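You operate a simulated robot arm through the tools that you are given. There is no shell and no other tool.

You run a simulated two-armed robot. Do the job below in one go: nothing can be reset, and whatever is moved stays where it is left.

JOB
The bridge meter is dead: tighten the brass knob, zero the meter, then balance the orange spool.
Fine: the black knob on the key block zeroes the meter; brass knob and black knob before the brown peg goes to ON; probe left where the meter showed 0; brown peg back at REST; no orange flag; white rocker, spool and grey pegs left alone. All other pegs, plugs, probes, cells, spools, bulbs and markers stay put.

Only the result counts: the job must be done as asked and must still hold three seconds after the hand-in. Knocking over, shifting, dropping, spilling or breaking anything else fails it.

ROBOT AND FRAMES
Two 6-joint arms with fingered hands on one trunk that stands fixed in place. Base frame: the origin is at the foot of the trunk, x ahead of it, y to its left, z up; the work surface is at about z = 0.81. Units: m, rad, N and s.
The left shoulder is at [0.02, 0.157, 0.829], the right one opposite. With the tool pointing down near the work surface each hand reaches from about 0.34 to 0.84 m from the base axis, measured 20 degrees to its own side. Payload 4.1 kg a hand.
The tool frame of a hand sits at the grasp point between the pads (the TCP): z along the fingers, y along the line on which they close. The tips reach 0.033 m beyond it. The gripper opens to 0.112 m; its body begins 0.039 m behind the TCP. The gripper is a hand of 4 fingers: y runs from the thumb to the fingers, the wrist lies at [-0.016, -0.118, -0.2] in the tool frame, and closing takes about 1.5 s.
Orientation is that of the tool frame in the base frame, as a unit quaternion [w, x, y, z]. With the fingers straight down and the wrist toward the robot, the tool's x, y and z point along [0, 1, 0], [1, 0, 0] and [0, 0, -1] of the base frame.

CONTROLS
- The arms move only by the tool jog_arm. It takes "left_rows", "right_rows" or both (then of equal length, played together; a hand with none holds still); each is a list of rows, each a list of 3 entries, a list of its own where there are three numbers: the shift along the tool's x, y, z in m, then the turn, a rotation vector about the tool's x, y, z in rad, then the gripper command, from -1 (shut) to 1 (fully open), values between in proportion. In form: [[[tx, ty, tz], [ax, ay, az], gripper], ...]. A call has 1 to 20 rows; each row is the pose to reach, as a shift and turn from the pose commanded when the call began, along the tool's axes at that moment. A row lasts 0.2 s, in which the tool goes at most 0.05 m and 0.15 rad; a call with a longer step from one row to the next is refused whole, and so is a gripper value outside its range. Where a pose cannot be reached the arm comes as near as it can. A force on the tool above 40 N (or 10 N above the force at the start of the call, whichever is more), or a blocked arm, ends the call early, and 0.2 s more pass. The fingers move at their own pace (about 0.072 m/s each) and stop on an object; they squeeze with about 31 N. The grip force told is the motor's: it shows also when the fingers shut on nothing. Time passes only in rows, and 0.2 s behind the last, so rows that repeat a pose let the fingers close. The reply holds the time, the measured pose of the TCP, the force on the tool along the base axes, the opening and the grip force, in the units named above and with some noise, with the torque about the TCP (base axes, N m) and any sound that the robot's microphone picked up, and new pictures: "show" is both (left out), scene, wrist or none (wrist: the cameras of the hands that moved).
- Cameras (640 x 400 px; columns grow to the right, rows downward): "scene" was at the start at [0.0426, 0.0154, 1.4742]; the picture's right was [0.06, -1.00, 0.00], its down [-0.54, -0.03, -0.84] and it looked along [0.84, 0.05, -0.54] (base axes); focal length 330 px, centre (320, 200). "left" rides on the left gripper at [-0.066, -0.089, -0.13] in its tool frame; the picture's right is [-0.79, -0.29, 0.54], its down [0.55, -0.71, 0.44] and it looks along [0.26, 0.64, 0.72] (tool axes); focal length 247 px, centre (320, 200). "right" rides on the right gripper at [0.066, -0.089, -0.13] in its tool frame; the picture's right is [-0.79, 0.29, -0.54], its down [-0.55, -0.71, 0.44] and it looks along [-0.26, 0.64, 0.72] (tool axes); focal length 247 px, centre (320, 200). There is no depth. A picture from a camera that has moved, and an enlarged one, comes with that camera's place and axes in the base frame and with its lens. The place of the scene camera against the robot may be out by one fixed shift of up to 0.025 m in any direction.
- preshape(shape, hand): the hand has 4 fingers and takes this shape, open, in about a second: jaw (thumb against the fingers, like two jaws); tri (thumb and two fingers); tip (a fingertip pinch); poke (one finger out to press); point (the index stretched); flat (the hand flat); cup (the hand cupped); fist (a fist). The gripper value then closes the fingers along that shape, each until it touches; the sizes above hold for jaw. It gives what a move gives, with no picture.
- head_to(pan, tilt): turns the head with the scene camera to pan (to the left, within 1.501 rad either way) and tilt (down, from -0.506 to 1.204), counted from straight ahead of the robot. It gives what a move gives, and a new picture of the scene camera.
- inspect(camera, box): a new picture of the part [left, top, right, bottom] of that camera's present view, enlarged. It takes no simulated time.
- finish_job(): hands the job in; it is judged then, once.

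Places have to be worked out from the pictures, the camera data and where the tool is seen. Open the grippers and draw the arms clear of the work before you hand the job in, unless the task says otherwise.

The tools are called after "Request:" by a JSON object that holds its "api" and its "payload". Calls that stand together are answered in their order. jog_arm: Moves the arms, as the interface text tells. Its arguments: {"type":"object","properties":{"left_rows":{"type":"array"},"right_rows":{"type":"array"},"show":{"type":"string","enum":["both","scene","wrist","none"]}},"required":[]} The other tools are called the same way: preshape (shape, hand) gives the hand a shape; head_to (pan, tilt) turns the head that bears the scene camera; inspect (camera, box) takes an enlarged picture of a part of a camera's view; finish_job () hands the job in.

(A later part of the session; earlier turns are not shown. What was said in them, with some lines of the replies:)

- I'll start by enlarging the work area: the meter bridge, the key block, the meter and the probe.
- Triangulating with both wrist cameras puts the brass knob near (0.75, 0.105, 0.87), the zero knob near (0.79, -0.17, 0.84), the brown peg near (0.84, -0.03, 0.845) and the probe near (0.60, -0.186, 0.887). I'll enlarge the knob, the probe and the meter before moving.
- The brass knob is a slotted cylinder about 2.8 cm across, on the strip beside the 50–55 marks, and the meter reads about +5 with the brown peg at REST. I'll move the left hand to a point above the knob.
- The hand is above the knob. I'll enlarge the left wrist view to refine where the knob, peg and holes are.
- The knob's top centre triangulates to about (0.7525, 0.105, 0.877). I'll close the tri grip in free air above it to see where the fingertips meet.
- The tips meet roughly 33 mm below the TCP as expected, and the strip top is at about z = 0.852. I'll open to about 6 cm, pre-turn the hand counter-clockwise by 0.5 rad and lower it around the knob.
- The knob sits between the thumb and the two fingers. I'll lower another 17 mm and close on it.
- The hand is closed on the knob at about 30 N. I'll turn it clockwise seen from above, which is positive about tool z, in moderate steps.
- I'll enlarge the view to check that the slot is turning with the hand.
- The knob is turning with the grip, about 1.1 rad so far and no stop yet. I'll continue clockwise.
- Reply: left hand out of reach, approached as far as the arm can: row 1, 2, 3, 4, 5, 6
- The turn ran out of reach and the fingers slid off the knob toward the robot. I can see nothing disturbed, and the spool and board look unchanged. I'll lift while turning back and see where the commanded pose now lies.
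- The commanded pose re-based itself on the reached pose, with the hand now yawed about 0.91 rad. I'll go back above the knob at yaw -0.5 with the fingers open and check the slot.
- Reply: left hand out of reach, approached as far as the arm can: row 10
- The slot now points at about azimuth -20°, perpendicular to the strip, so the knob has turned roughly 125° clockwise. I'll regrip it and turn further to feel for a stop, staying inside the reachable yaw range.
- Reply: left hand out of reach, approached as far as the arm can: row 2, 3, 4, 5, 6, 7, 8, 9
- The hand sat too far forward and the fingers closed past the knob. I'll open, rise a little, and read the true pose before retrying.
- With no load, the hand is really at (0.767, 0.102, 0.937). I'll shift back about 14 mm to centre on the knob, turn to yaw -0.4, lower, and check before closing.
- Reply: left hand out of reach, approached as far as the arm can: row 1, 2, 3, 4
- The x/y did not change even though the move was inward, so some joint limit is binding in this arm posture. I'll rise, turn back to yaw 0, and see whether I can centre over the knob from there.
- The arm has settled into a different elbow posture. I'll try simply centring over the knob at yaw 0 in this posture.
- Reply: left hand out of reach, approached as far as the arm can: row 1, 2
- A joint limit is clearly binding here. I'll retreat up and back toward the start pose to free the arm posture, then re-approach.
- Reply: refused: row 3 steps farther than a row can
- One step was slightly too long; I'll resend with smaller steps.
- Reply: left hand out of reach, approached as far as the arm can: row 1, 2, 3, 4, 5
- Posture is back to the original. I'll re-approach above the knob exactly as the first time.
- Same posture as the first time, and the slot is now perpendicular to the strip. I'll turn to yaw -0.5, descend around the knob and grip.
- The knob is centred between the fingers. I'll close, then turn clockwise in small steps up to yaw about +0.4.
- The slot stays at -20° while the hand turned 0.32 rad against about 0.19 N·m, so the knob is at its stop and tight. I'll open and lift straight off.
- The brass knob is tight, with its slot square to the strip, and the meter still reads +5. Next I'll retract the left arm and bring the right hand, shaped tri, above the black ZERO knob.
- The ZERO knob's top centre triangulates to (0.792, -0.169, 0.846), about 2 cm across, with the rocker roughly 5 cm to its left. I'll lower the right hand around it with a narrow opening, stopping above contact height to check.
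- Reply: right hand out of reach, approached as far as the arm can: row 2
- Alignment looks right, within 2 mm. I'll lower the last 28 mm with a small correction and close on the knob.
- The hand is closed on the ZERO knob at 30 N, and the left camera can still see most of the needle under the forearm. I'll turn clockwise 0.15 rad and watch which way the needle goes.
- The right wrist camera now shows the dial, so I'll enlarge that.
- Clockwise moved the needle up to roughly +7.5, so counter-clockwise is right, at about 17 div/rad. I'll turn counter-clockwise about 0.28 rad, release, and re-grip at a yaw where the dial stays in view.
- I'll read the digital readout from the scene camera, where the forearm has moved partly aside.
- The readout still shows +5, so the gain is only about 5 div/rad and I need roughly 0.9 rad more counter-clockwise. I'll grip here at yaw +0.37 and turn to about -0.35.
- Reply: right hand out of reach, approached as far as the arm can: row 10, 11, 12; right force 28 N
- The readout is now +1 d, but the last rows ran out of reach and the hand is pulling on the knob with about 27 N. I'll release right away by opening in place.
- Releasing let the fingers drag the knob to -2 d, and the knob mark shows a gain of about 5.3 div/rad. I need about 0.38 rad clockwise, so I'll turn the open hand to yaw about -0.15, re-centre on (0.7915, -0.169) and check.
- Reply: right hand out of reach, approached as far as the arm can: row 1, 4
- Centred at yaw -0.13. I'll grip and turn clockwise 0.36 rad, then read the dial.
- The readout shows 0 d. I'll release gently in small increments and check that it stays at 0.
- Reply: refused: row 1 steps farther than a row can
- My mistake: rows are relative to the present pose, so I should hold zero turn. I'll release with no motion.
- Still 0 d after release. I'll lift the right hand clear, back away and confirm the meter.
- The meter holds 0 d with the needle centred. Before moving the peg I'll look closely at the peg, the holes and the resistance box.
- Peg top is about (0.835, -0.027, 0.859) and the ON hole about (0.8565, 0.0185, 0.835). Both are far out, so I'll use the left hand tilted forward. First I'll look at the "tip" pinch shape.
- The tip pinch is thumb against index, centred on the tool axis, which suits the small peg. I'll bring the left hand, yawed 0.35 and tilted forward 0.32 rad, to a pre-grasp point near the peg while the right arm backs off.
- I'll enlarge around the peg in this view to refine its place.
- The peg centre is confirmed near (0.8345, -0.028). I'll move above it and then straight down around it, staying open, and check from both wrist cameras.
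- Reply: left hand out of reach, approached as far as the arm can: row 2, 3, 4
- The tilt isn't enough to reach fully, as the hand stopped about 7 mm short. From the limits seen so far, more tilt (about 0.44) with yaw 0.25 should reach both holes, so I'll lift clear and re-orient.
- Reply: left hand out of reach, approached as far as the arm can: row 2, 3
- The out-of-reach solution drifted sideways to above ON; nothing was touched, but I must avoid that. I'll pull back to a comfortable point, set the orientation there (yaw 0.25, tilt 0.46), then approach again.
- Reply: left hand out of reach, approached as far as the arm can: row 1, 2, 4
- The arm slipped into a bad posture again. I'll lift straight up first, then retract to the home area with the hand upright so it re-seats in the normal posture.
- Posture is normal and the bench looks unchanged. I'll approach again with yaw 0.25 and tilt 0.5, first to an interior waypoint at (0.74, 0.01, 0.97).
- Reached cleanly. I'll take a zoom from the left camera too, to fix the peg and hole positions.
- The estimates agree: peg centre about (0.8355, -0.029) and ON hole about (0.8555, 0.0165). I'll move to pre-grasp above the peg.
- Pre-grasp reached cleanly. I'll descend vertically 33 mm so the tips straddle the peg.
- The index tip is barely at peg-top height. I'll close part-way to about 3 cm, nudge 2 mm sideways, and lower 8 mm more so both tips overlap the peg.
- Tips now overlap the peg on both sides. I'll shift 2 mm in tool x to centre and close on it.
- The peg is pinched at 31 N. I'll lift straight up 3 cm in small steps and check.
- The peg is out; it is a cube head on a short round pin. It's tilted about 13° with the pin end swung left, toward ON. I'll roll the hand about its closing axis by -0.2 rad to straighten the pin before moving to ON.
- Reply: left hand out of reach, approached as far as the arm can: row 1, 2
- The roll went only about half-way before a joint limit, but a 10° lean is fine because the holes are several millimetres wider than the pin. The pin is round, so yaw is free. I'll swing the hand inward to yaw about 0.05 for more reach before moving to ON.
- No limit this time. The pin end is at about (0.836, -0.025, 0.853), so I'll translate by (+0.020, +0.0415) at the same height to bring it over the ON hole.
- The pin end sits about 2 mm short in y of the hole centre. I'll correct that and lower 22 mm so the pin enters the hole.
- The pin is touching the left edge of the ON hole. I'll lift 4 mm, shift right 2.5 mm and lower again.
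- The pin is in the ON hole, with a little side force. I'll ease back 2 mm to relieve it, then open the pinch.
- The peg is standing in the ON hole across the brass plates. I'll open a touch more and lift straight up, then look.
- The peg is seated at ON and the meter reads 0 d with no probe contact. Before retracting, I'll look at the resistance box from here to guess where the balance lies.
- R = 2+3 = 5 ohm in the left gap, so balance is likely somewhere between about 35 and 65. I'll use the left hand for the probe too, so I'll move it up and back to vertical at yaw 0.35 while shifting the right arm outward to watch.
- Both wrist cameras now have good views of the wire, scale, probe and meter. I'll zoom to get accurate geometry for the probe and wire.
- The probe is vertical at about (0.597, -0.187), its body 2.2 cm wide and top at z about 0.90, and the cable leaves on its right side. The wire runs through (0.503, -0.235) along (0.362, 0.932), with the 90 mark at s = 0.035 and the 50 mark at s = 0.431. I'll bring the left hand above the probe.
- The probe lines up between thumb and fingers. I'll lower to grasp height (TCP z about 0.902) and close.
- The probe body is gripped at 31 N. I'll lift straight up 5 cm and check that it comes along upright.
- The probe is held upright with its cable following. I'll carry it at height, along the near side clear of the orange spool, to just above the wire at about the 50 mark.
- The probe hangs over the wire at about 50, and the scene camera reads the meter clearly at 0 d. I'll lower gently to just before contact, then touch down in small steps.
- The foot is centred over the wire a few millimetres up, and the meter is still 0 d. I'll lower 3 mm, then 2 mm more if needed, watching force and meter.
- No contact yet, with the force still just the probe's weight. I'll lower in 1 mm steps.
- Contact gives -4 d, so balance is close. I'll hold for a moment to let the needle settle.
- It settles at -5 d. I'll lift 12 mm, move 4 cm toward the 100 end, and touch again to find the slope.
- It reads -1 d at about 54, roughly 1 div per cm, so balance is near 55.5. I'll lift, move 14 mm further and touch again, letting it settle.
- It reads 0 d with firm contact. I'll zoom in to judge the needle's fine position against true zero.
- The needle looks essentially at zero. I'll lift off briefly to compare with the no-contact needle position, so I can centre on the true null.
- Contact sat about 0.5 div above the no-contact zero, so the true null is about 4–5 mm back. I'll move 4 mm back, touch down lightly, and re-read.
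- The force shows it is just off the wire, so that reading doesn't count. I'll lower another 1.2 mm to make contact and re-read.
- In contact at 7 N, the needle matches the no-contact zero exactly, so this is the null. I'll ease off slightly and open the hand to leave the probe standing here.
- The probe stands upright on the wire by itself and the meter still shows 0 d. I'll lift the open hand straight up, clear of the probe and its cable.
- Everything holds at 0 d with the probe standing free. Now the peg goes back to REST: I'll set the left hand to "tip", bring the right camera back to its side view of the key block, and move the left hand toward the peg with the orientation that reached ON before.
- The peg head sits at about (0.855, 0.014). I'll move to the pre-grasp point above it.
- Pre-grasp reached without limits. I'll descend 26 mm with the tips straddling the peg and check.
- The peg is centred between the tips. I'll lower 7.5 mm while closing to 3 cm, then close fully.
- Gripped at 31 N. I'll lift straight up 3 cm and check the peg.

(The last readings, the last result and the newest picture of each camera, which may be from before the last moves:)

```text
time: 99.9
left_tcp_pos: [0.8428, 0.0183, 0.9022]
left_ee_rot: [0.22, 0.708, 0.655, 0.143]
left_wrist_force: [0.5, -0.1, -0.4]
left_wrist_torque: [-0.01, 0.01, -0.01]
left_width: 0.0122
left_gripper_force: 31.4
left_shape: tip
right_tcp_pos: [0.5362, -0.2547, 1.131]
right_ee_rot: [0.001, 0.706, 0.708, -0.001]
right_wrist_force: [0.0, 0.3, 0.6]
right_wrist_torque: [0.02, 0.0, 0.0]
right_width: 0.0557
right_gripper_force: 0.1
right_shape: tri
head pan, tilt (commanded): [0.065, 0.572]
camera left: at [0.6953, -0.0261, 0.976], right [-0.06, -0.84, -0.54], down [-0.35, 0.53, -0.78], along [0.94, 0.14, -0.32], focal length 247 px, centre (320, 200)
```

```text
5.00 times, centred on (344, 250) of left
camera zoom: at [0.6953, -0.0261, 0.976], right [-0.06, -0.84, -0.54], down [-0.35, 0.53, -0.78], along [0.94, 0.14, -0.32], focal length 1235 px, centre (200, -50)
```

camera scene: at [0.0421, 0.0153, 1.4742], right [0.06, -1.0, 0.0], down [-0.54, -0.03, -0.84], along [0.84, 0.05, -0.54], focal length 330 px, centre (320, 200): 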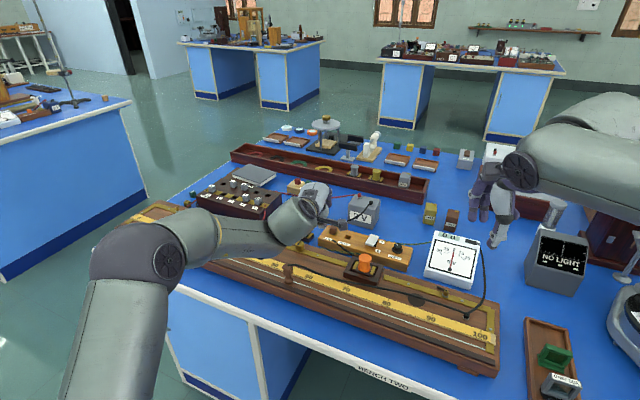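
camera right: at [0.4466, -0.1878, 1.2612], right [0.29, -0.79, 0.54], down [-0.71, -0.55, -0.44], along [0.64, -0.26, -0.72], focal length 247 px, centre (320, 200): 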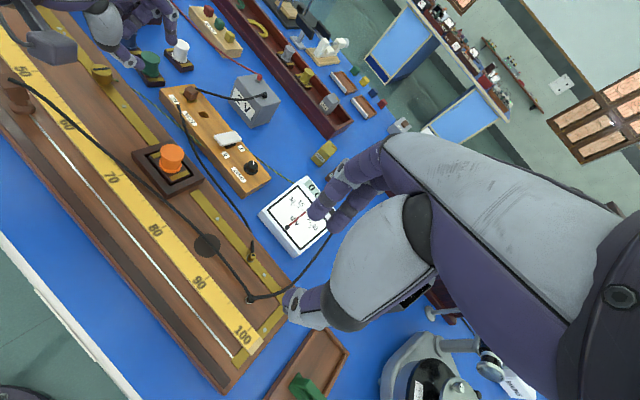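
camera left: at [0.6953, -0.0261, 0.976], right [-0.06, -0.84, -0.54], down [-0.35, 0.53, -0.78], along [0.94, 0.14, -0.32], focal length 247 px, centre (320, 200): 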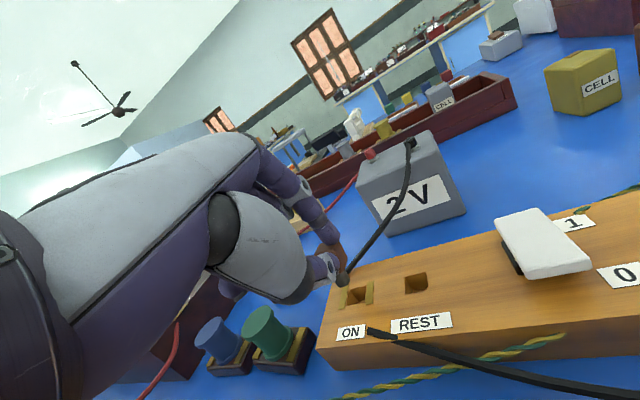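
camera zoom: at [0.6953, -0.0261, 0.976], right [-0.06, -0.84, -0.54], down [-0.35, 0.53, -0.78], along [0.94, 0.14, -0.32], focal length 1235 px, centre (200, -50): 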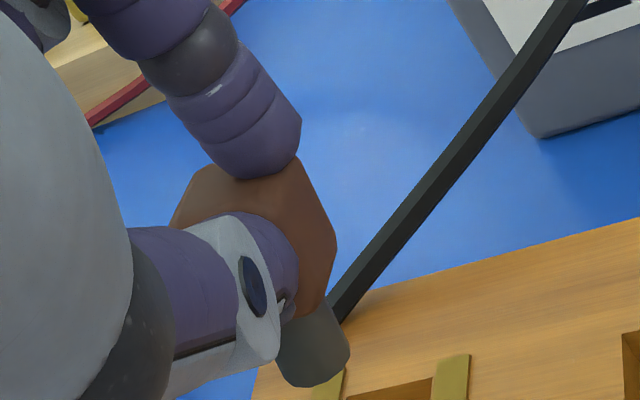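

The peg is out again with a similar slight lean. The holes are 5 cm apart along the block, so I'll translate by (-0.0176, -0.049) to bring the pin end over the REST hole.

Request:
{"api": "jog_arm", "payload": {"left_rows": [[[-0.0126, -0.0033, -0.0006], [0, 0, 0], -1], [[-0.0252, -0.0066, -0.0013], [0, 0, 0], -1], [[-0.0378, -0.0098, -0.0019], [0, 0, 0], -1], [[-0.0503, -0.0131, -0.0025], [0, 0, 0], -1]], "show": "wrist"}}

Request:
{"api": "inspect", "payload": {"camera": "right", "box": [172, 70, 252, 120]}}

Request:
{"api": "inspect", "payload": {"camera": "left", "box": [280, 220, 408, 300]}}

```text
time: 100.9
left_tcp_pos: [0.826, -0.0312, 0.902]
left_ee_rot: [0.22, 0.708, 0.656, 0.143]
left_wrist_force: [-1.0, -0.3, -0.5]
left_wrist_torque: [0.01, 0.01, -0.01]
left_width: 0.0121
left_gripper_force: 30.7
left_shape: tip
right_tcp_pos: [0.5351, -0.2545, 1.129]
right_ee_rot: [0.0, 0.706, 0.708, 0.0]
right_wrist_force: [-0.3, 0.4, -0.1]
right_wrist_torque: [-0.01, 0.02, -0.01]
right_width: 0.0557
right_gripper_force: 0.1
right_shape: tri
head pan, tilt (commanded): [0.065, 0.572]
camera left: at [0.6784, -0.0752, 0.9767], right [-0.06, -0.84, -0.54], down [-0.35, 0.52, -0.78], along [0.94, 0.14, -0.32], focal length 247 px, centre (320, 200)
```

left: 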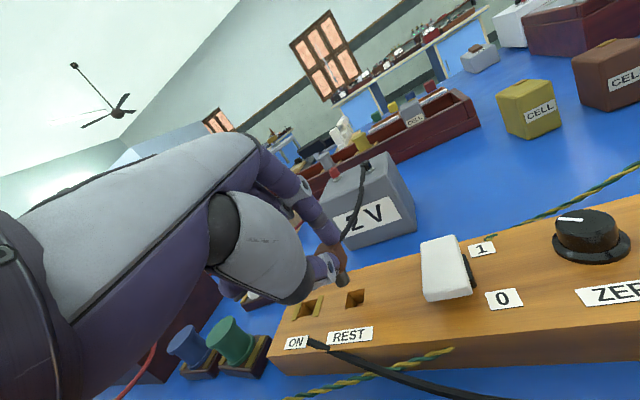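

```text
8.00 times, centred on (212, 95) of right
camera zoom: at [0.447, -0.1881, 1.2611], right [0.29, -0.79, 0.54], down [-0.71, -0.55, -0.44], along [0.64, -0.26, -0.72], focal length 1976 px, centre (1184, 1040)
```

zoom: 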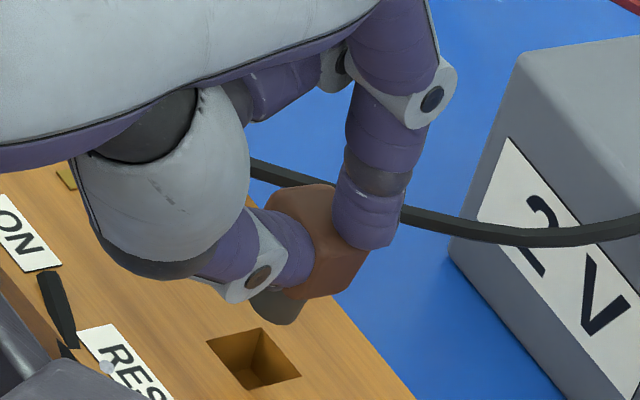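

```text
5.00 times, centred on (344, 260) of left
camera zoom: at [0.6784, -0.0752, 0.9767], right [-0.06, -0.84, -0.54], down [-0.35, 0.52, -0.78], along [0.94, 0.14, -0.32], focal length 1235 px, centre (200, -100)
```

zoom: 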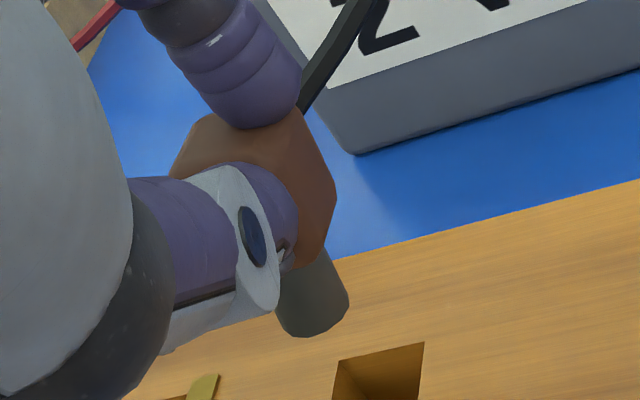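

Projecting straight down, the pin end falls on the REST hole centre in both views. I'll lower 20 mm and check.

Request:
{"api": "jog_arm", "payload": {"left_rows": [[[0.0009, -0.005, 0.0086], [0, 0, 0], -1], [[0.0017, -0.0099, 0.0173], [0, 0, 0], -1]], "show": "none"}}

Request:
{"api": "inspect", "payload": {"camera": "right", "box": [172, 70, 252, 120]}}

Request:
{"api": "inspect", "payload": {"camera": "left", "box": [280, 220, 408, 300]}}

```text
time: 101.5
left_tcp_pos: [0.825, -0.0307, 0.8814]
left_ee_rot: [0.221, 0.708, 0.656, 0.142]
left_wrist_force: [0.4, 0.0, -0.2]
left_wrist_torque: [-0.01, 0.02, -0.02]
left_width: 0.0118
left_gripper_force: 30.7
left_shape: tip
right_tcp_pos: [0.5354, -0.2544, 1.1296]
right_ee_rot: [0.0, 0.707, 0.707, 0.0]
right_wrist_force: [0.8, 0.9, 0.0]
right_wrist_torque: [0.0, -0.02, 0.04]
right_width: 0.0557
right_gripper_force: 0.0
right_shape: tri
head pan, tilt (commanded): [0.065, 0.572]
```

```text
8.00 times, centred on (212, 95) of right
camera zoom: at [0.4469, -0.1882, 1.2611], right [0.29, -0.79, 0.54], down [-0.71, -0.55, -0.44], along [0.64, -0.26, -0.72], focal length 1976 px, centre (1184, 1040)
```

zoom: 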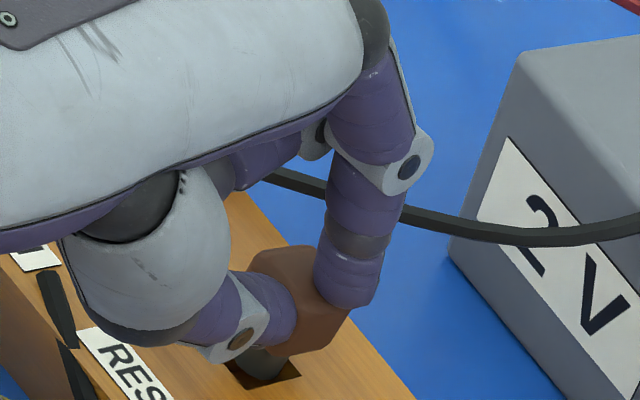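

```text
5.00 times, centred on (344, 260) of left
camera zoom: at [0.678, -0.0754, 0.9563], right [-0.06, -0.84, -0.54], down [-0.35, 0.52, -0.78], along [0.94, 0.14, -0.32], focal length 1235 px, centre (200, -100)
```

zoom: 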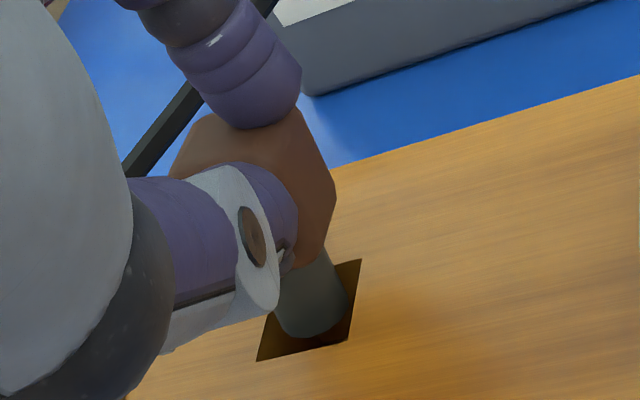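

The pin has entered the REST hole with no side force. I'll lower the remaining 9 mm, then release.

Request:
{"api": "jog_arm", "payload": {"left_rows": [[[0.0004, -0.0025, 0.0043], [0, 0, 0], -1], [[0.0008, -0.0046, 0.0079], [0, 0, 0], -1]], "show": "none"}}

Request:
{"api": "inspect", "payload": {"camera": "right", "box": [172, 70, 252, 120]}}

Request:
{"api": "inspect", "payload": {"camera": "left", "box": [280, 220, 408, 300]}}

```text
time: 102.1
left_tcp_pos: [0.8249, -0.0307, 0.8736]
left_ee_rot: [0.22, 0.708, 0.656, 0.143]
left_wrist_force: [-5.7, 1.5, 2.5]
left_wrist_torque: [0.07, 0.21, 0.02]
left_width: 0.0122
left_gripper_force: 30.6
left_shape: tip
right_tcp_pos: [0.5364, -0.2529, 1.1293]
right_ee_rot: [0.0, 0.706, 0.708, 0.001]
right_wrist_force: [-0.4, -1.0, 0.2]
right_wrist_torque: [0.02, 0.03, 0.03]
right_width: 0.0555
right_gripper_force: 0.0
right_shape: tri
head pan, tilt (commanded): [0.065, 0.572]
```

```text
8.00 times, centred on (212, 95) of right
camera zoom: at [0.4468, -0.1881, 1.2611], right [0.29, -0.79, 0.54], down [-0.71, -0.55, -0.44], along [0.64, -0.26, -0.72], focal length 1976 px, centre (1184, 1040)
```

zoom: 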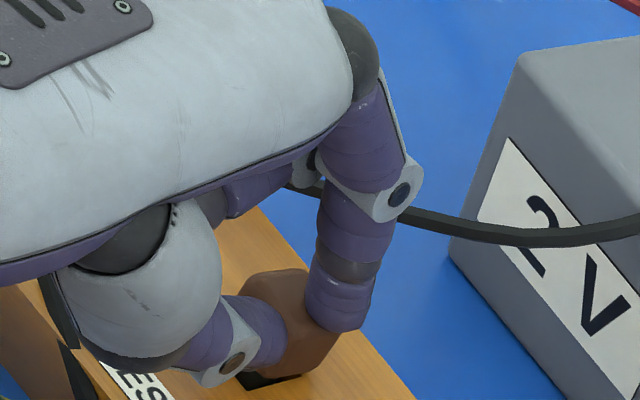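

```text
5.00 times, centred on (344, 260) of left
camera zoom: at [0.678, -0.0752, 0.9474], right [-0.06, -0.84, -0.54], down [-0.35, 0.52, -0.78], along [0.94, 0.14, -0.32], focal length 1235 px, centre (200, -100)
```

zoom: 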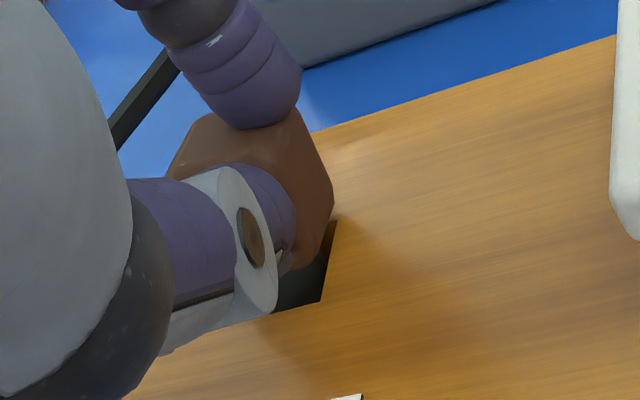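

The pin is nearly seated. I'll ease back 1.5 mm and open the pinch gently.

Request:
{"api": "jog_arm", "payload": {"left_rows": [[[-0.0001, -0.0013, -0.0007], [0, 0, 0], -1], [[-0.0001, -0.0013, -0.0007], [0, 0, 0], -0.8], [[-0.0001, -0.0013, -0.0007], [0, 0, 0], -0.6], [[-0.0001, -0.0013, -0.0007], [0, 0, 0], -0.3], [[-0.0001, -0.0013, -0.0007], [0, 0, 0], -0.25]], "show": "none"}}

Request:
{"api": "inspect", "payload": {"camera": "right", "box": [172, 70, 252, 120]}}

Request:
{"api": "inspect", "payload": {"camera": "left", "box": [280, 220, 408, 300]}}

```text
time: 103.3
left_tcp_pos: [0.8235, -0.0308, 0.8738]
left_ee_rot: [0.221, 0.707, 0.656, 0.143]
left_wrist_force: [1.2, 0.8, 2.6]
left_wrist_torque: [0.0, -0.03, 0.02]
left_width: 0.0408
left_gripper_force: 0.1
left_shape: tip
right_tcp_pos: [0.5375, -0.2537, 1.1309]
right_ee_rot: [0.001, 0.706, 0.708, 0.0]
right_wrist_force: [-0.5, 0.6, -0.5]
right_wrist_torque: [0.01, -0.02, -0.03]
right_width: 0.0559
right_gripper_force: 0.1
right_shape: tri
head pan, tilt (commanded): [0.065, 0.572]
```

```text
8.00 times, centred on (212, 95) of right
camera zoom: at [0.4469, -0.1882, 1.2611], right [0.29, -0.79, 0.54], down [-0.71, -0.55, -0.44], along [0.64, -0.26, -0.72], focal length 1976 px, centre (1184, 1040)
```

zoom: 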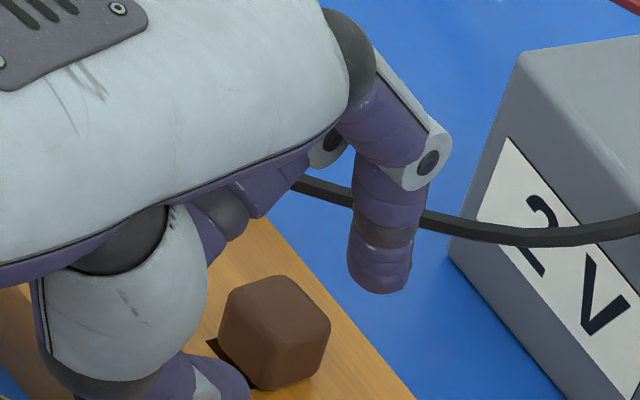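

```text
5.00 times, centred on (344, 260) of left
camera zoom: at [0.6765, -0.0753, 0.9476], right [-0.06, -0.84, -0.54], down [-0.35, 0.52, -0.78], along [0.94, 0.14, -0.32], focal length 1235 px, centre (200, -100)
```

zoom: 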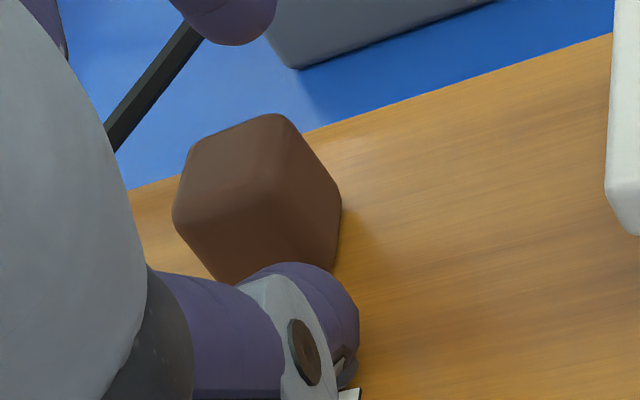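

The peg is released in REST. I'll lift straight up, back away, and inspect everything.

Request:
{"api": "jog_arm", "payload": {"left_rows": [[[-0.0009, 0.005, -0.0086], [0, 0, 0], -0.25], [[-0.0026, 0.0149, -0.0259], [0, 0, 0], -0.25], [[-0.0043, 0.0248, -0.0432], [0, 0, 0], -0.25], [[0.0, 0.006, -0.075], [0, 0, 0], -0.25], [[0.005, -0.02, -0.105], [0, 0, 0], -0.25]], "show": "both"}}

Request:
{"api": "inspect", "payload": {"camera": "right", "box": [140, 60, 268, 140]}}

Request:
{"api": "inspect", "payload": {"camera": "scene", "box": [420, 222, 500, 272]}}

```text
time: 104.5
left_tcp_pos: [0.7549, -0.0122, 0.9534]
left_ee_rot: [0.219, 0.709, 0.655, 0.141]
left_wrist_force: [0.5, -0.4, 0.2]
left_wrist_torque: [-0.02, 0.0, 0.01]
left_width: 0.0418
left_gripper_force: 0.0
left_shape: tip
right_tcp_pos: [0.5368, -0.254, 1.1301]
right_ee_rot: [-0.001, 0.707, 0.707, 0.0]
right_wrist_force: [0.7, 0.1, -0.3]
right_wrist_torque: [0.02, 0.01, 0.01]
right_width: 0.0554
right_gripper_force: 0.1
right_shape: tri
head pan, tilt (commanded): [0.065, 0.572]
camera scene: at [0.043, 0.0152, 1.4742], right [0.06, -1.0, 0.0], down [-0.54, -0.03, -0.84], along [0.84, 0.05, -0.54], focal length 330 px, centre (320, 200)
camera left: at [0.6081, -0.0566, 1.0262], right [-0.06, -0.84, -0.54], down [-0.35, 0.52, -0.78], along [0.94, 0.14, -0.33], focal length 247 px, centre (320, 200)
```

scene: 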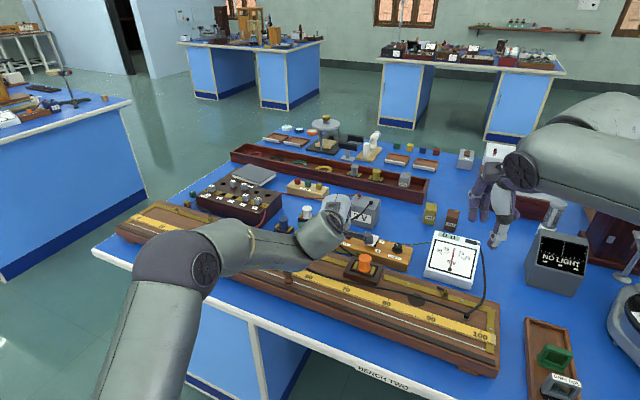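
left: 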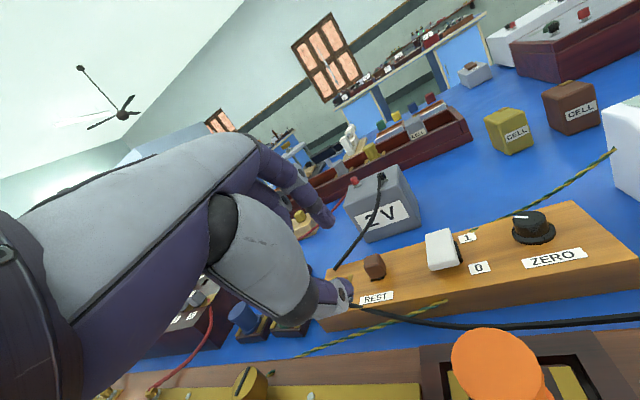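

```text
5.00 times, centred on (204, 100) of right
camera zoom: at [0.4473, -0.1884, 1.2609], right [0.29, -0.79, 0.54], down [-0.71, -0.55, -0.44], along [0.64, -0.26, -0.72], focal length 1235 px, centre (900, 700)
```

zoom: 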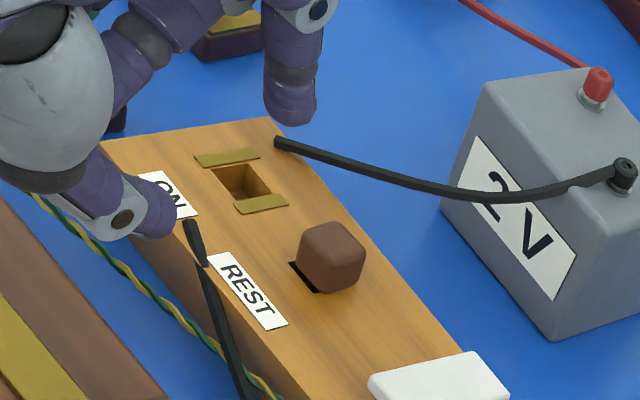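

```text
8.00 times, centred on (460, 247) of scene
camera zoom: at [0.043, 0.0152, 1.4742], right [0.06, -1.0, 0.0], down [-0.54, -0.03, -0.84], along [0.84, 0.05, -0.54], focal length 2642 px, centre (-800, -176)
```

zoom: 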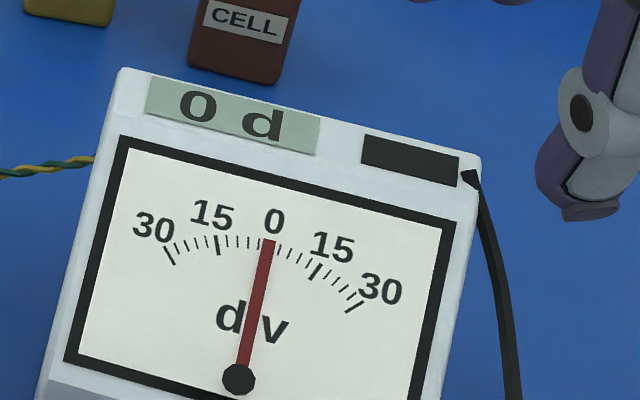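

The peg is seated at REST and the meter reads 0 d with no flag. I'll raise the left hand, bring it back to its home pose with both grippers open, and draw the right arm back too.

Request:
{"api": "jog_arm", "payload": {"left_rows": [[[-0.0035, 0.0199, -0.0345], [0, 0, 0], -0.25], [[-0.0069, 0.0398, -0.0691], [0, 0, 0], -0.25], [[-0.0104, 0.0596, -0.1036], [0, 0, 0], -0.25], [[0.0061, 0.0318, -0.1338], [0.0574, 0.0123, -0.0083], -0.25], [[0.0226, 0.0039, -0.1639], [0.1149, 0.0246, -0.0166], -0.25], [[0.0391, -0.0239, -0.1941], [0.1723, 0.0369, -0.025], -0.25], [[0.0556, -0.0517, -0.2242], [0.2298, 0.0492, -0.0333], -0.25], [[0.0722, -0.0796, -0.2544], [0.2872, 0.0615, -0.0416], 0.0], [[0.0887, -0.1074, -0.2845], [0.3447, 0.0738, -0.0499], 0.3], [[0.1052, -0.1352, -0.3147], [0.4021, 0.0861, -0.0583], 0.6], [[0.1217, -0.1631, -0.3448], [0.4596, 0.0984, -0.0666], 1], [[0.1382, -0.1909, -0.375], [0.517, 0.1107, -0.0749], 1]], "right_rows": [[[-0.008, -0.007, -0.006], [0, 0, 0], 0.1], [[-0.016, -0.014, -0.012], [0, 0, 0], 0.2], [[-0.024, -0.021, -0.018], [0, 0, 0], 0.3], [[-0.032, -0.028, -0.024], [0, 0, 0], 0.4], [[-0.04, -0.035, -0.03], [0, 0, 0], 0.5], [[-0.048, -0.042, -0.036], [0, 0, 0], 0.6], [[-0.056, -0.049, -0.042], [0, 0, 0], 0.7], [[-0.064, -0.056, -0.048], [0, 0, 0], 0.8], [[-0.072, -0.063, -0.054], [0, 0, 0], 0.9], [[-0.08, -0.07, -0.06], [0, 0, 0], 1], [[-0.088, -0.077, -0.066], [0, 0, 0], 1], [[-0.096, -0.084, -0.07], [0, 0, 0], 1]], "show": "both"}}

Request:
{"api": "inspect", "payload": {"camera": "scene", "box": [420, 222, 500, 272]}}

Request:
{"api": "inspect", "payload": {"camera": "scene", "box": [220, 180, 420, 305]}}

Request:
{"api": "inspect", "payload": {"camera": "scene", "box": [320, 170, 520, 295]}}

```text
time: 107.1
left_tcp_pos: [0.4189, 0.1809, 1.1676]
left_ee_rot: [0.0, 0.707, 0.707, 0.001]
left_wrist_force: [0.3, 0.0, -0.4]
left_wrist_torque: [0.05, 0.02, -0.01]
left_width: 0.1118
left_gripper_force: 0.1
left_shape: tip
right_tcp_pos: [0.4514, -0.3513, 1.2003]
right_ee_rot: [0.0, 0.706, 0.708, 0.0]
right_wrist_force: [-0.1, -0.2, -0.1]
right_wrist_torque: [0.03, 0.03, 0.04]
right_width: 0.1119
right_gripper_force: 0.2
right_shape: tri
head pan, tilt (commanded): [0.065, 0.572]
camera scene: at [0.0431, 0.0152, 1.4742], right [0.06, -1.0, 0.0], down [-0.54, -0.03, -0.84], along [0.84, 0.05, -0.54], focal length 330 px, centre (320, 200)
camera right: at [0.3631, -0.2848, 1.3312], right [0.29, -0.79, 0.54], down [-0.71, -0.55, -0.44], along [0.64, -0.26, -0.72], focal length 247 px, centre (320, 200)
camera left: at [0.3308, 0.1148, 1.299], right [-0.29, -0.79, -0.54], down [-0.71, 0.55, -0.44], along [0.64, 0.26, -0.72], focal length 247 px, centre (320, 200)
```

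scene: 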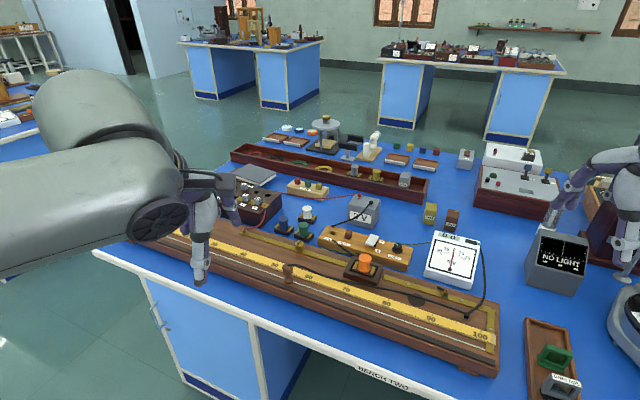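
right: 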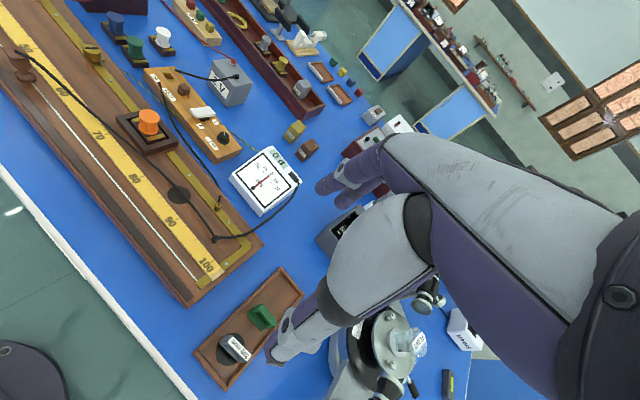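
left: 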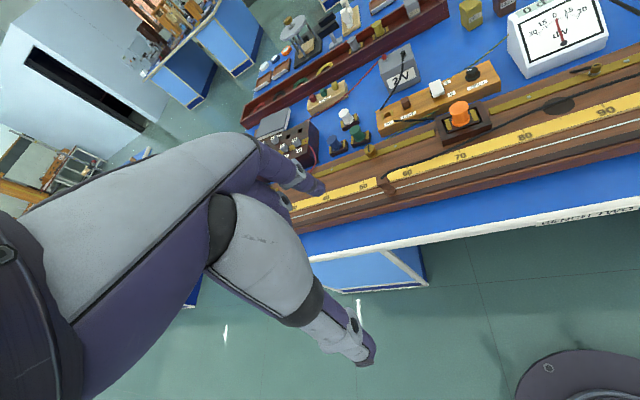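

```text
8.00 times, centred on (460, 247) of scene
camera zoom: at [0.0431, 0.0152, 1.4742], right [0.06, -1.0, 0.0], down [-0.54, -0.03, -0.84], along [0.84, 0.05, -0.54], focal length 2642 px, centre (-800, -176)
```

zoom: 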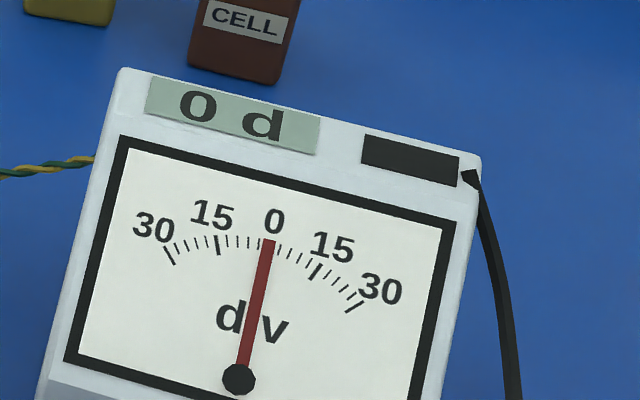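

```text
3.20 times, centred on (320, 242) of scene
camera zoom: at [0.0431, 0.0152, 1.4742], right [0.06, -1.0, 0.0], down [-0.54, -0.03, -0.84], along [0.84, 0.05, -0.54], focal length 1057 px, centre (320, 64)
```

zoom: 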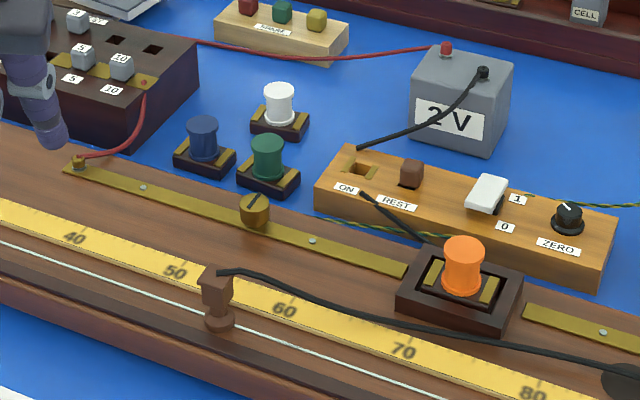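

```text
3.20 times, centred on (420, 232) of scene
camera zoom: at [0.0431, 0.0152, 1.4742], right [0.06, -1.0, 0.0], down [-0.54, -0.03, -0.84], along [0.84, 0.05, -0.54], focal length 1057 px, centre (0, 96)
```

zoom: 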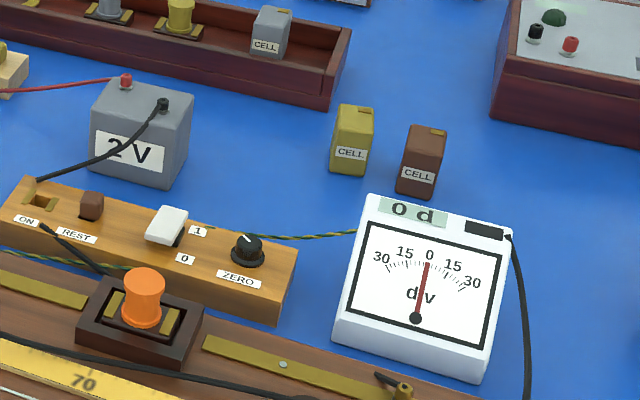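

Everything looks as required: brass knob tight, meter at 0 d, probe standing on the wire near 55, ON hole empty. One last close look at the peg seating and the probe before handing in.

Request:
{"api": "inspect", "payload": {"camera": "left", "box": [370, 80, 450, 130]}}

Request:
{"api": "inspect", "payload": {"camera": "right", "box": [140, 60, 220, 110]}}

Request:
{"api": "inspect", "payload": {"camera": "scene", "box": [255, 250, 335, 300]}}

```text
8.00 times, centred on (410, 105) of left
camera zoom: at [0.3308, 0.1148, 1.299], right [-0.29, -0.79, -0.54], down [-0.71, 0.55, -0.44], along [0.64, 0.26, -0.72], focal length 1976 px, centre (-400, 960)
```

zoom: 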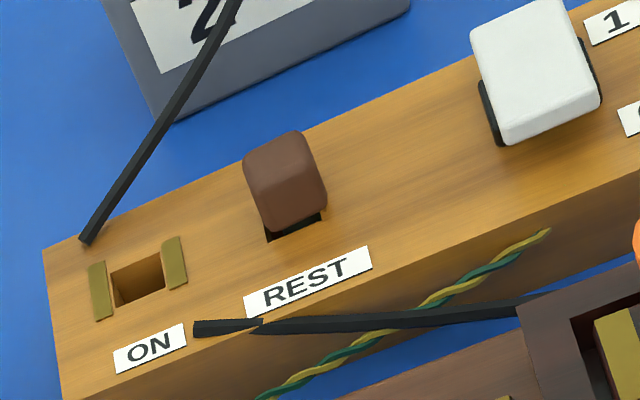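

```text
8.00 times, centred on (180, 85) of right
camera zoom: at [0.3631, -0.2848, 1.3312], right [0.29, -0.79, 0.54], down [-0.71, -0.55, -0.44], along [0.64, -0.26, -0.72], focal length 1976 px, centre (1440, 1120)
```

zoom: 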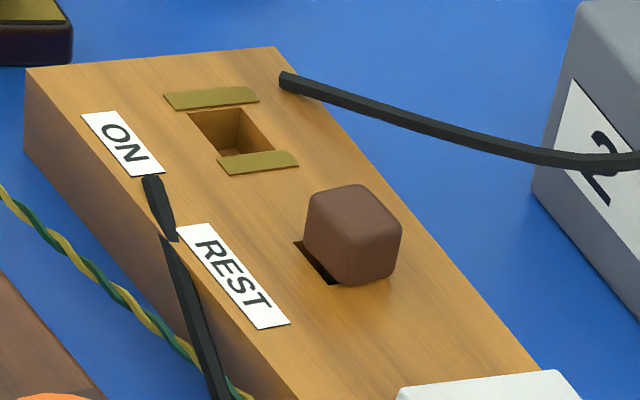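

```text
8.00 times, centred on (295, 275) of scene
camera zoom: at [0.0431, 0.0152, 1.4742], right [0.06, -1.0, 0.0], down [-0.54, -0.03, -0.84], along [0.84, 0.05, -0.54], focal length 2642 px, centre (520, -400)
```

zoom: 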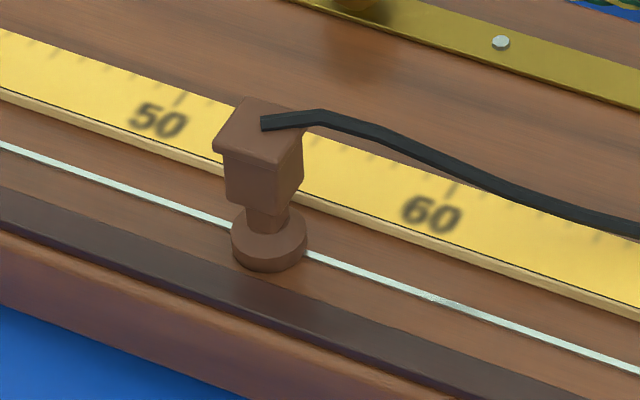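

The peg is seated flat in REST, the probe stands squarely on the wire, the meter shows 0 d with no flag, and both arms are clear with grippers open. I'm handing the job in.

Request:
{"api": "finish_job", "payload": {}}

```text
The job is handed in.
```

The job is done and handed in, but the result hasn't come back.

- **Brass knob:** turned clockwise until it hit its stop. Further turning only made the fingers slip, so it is tight.
- **Meter zero:** the black knob brought the reading from +5 d to 0 d, before the brown peg went to ON.
- **Balance:** with the peg at ON, the probe read -5 d at about 50 on the scale and -1 d at about 54. At about 55 it read 0 d, and the needle did not move between touching and not touching. I left the probe standing on the wire there.
- **Brown peg:** back in the REST hole and seated flat, though a few millimetres toward the far side of the hole.
- **Flag and other parts:** no orange flag showed in any of the pictures I took. I did not touch the white rocker, spool or grey pegs, and nothing else appeared to have moved.

Two things did not go cleanly. While tightening the brass knob, the left hand ran out of reach and slid off it onto the board. Later the same hand drifted a few centimetres above the key block while I was lining up on the peg. I saw no damage or shifted items after either.
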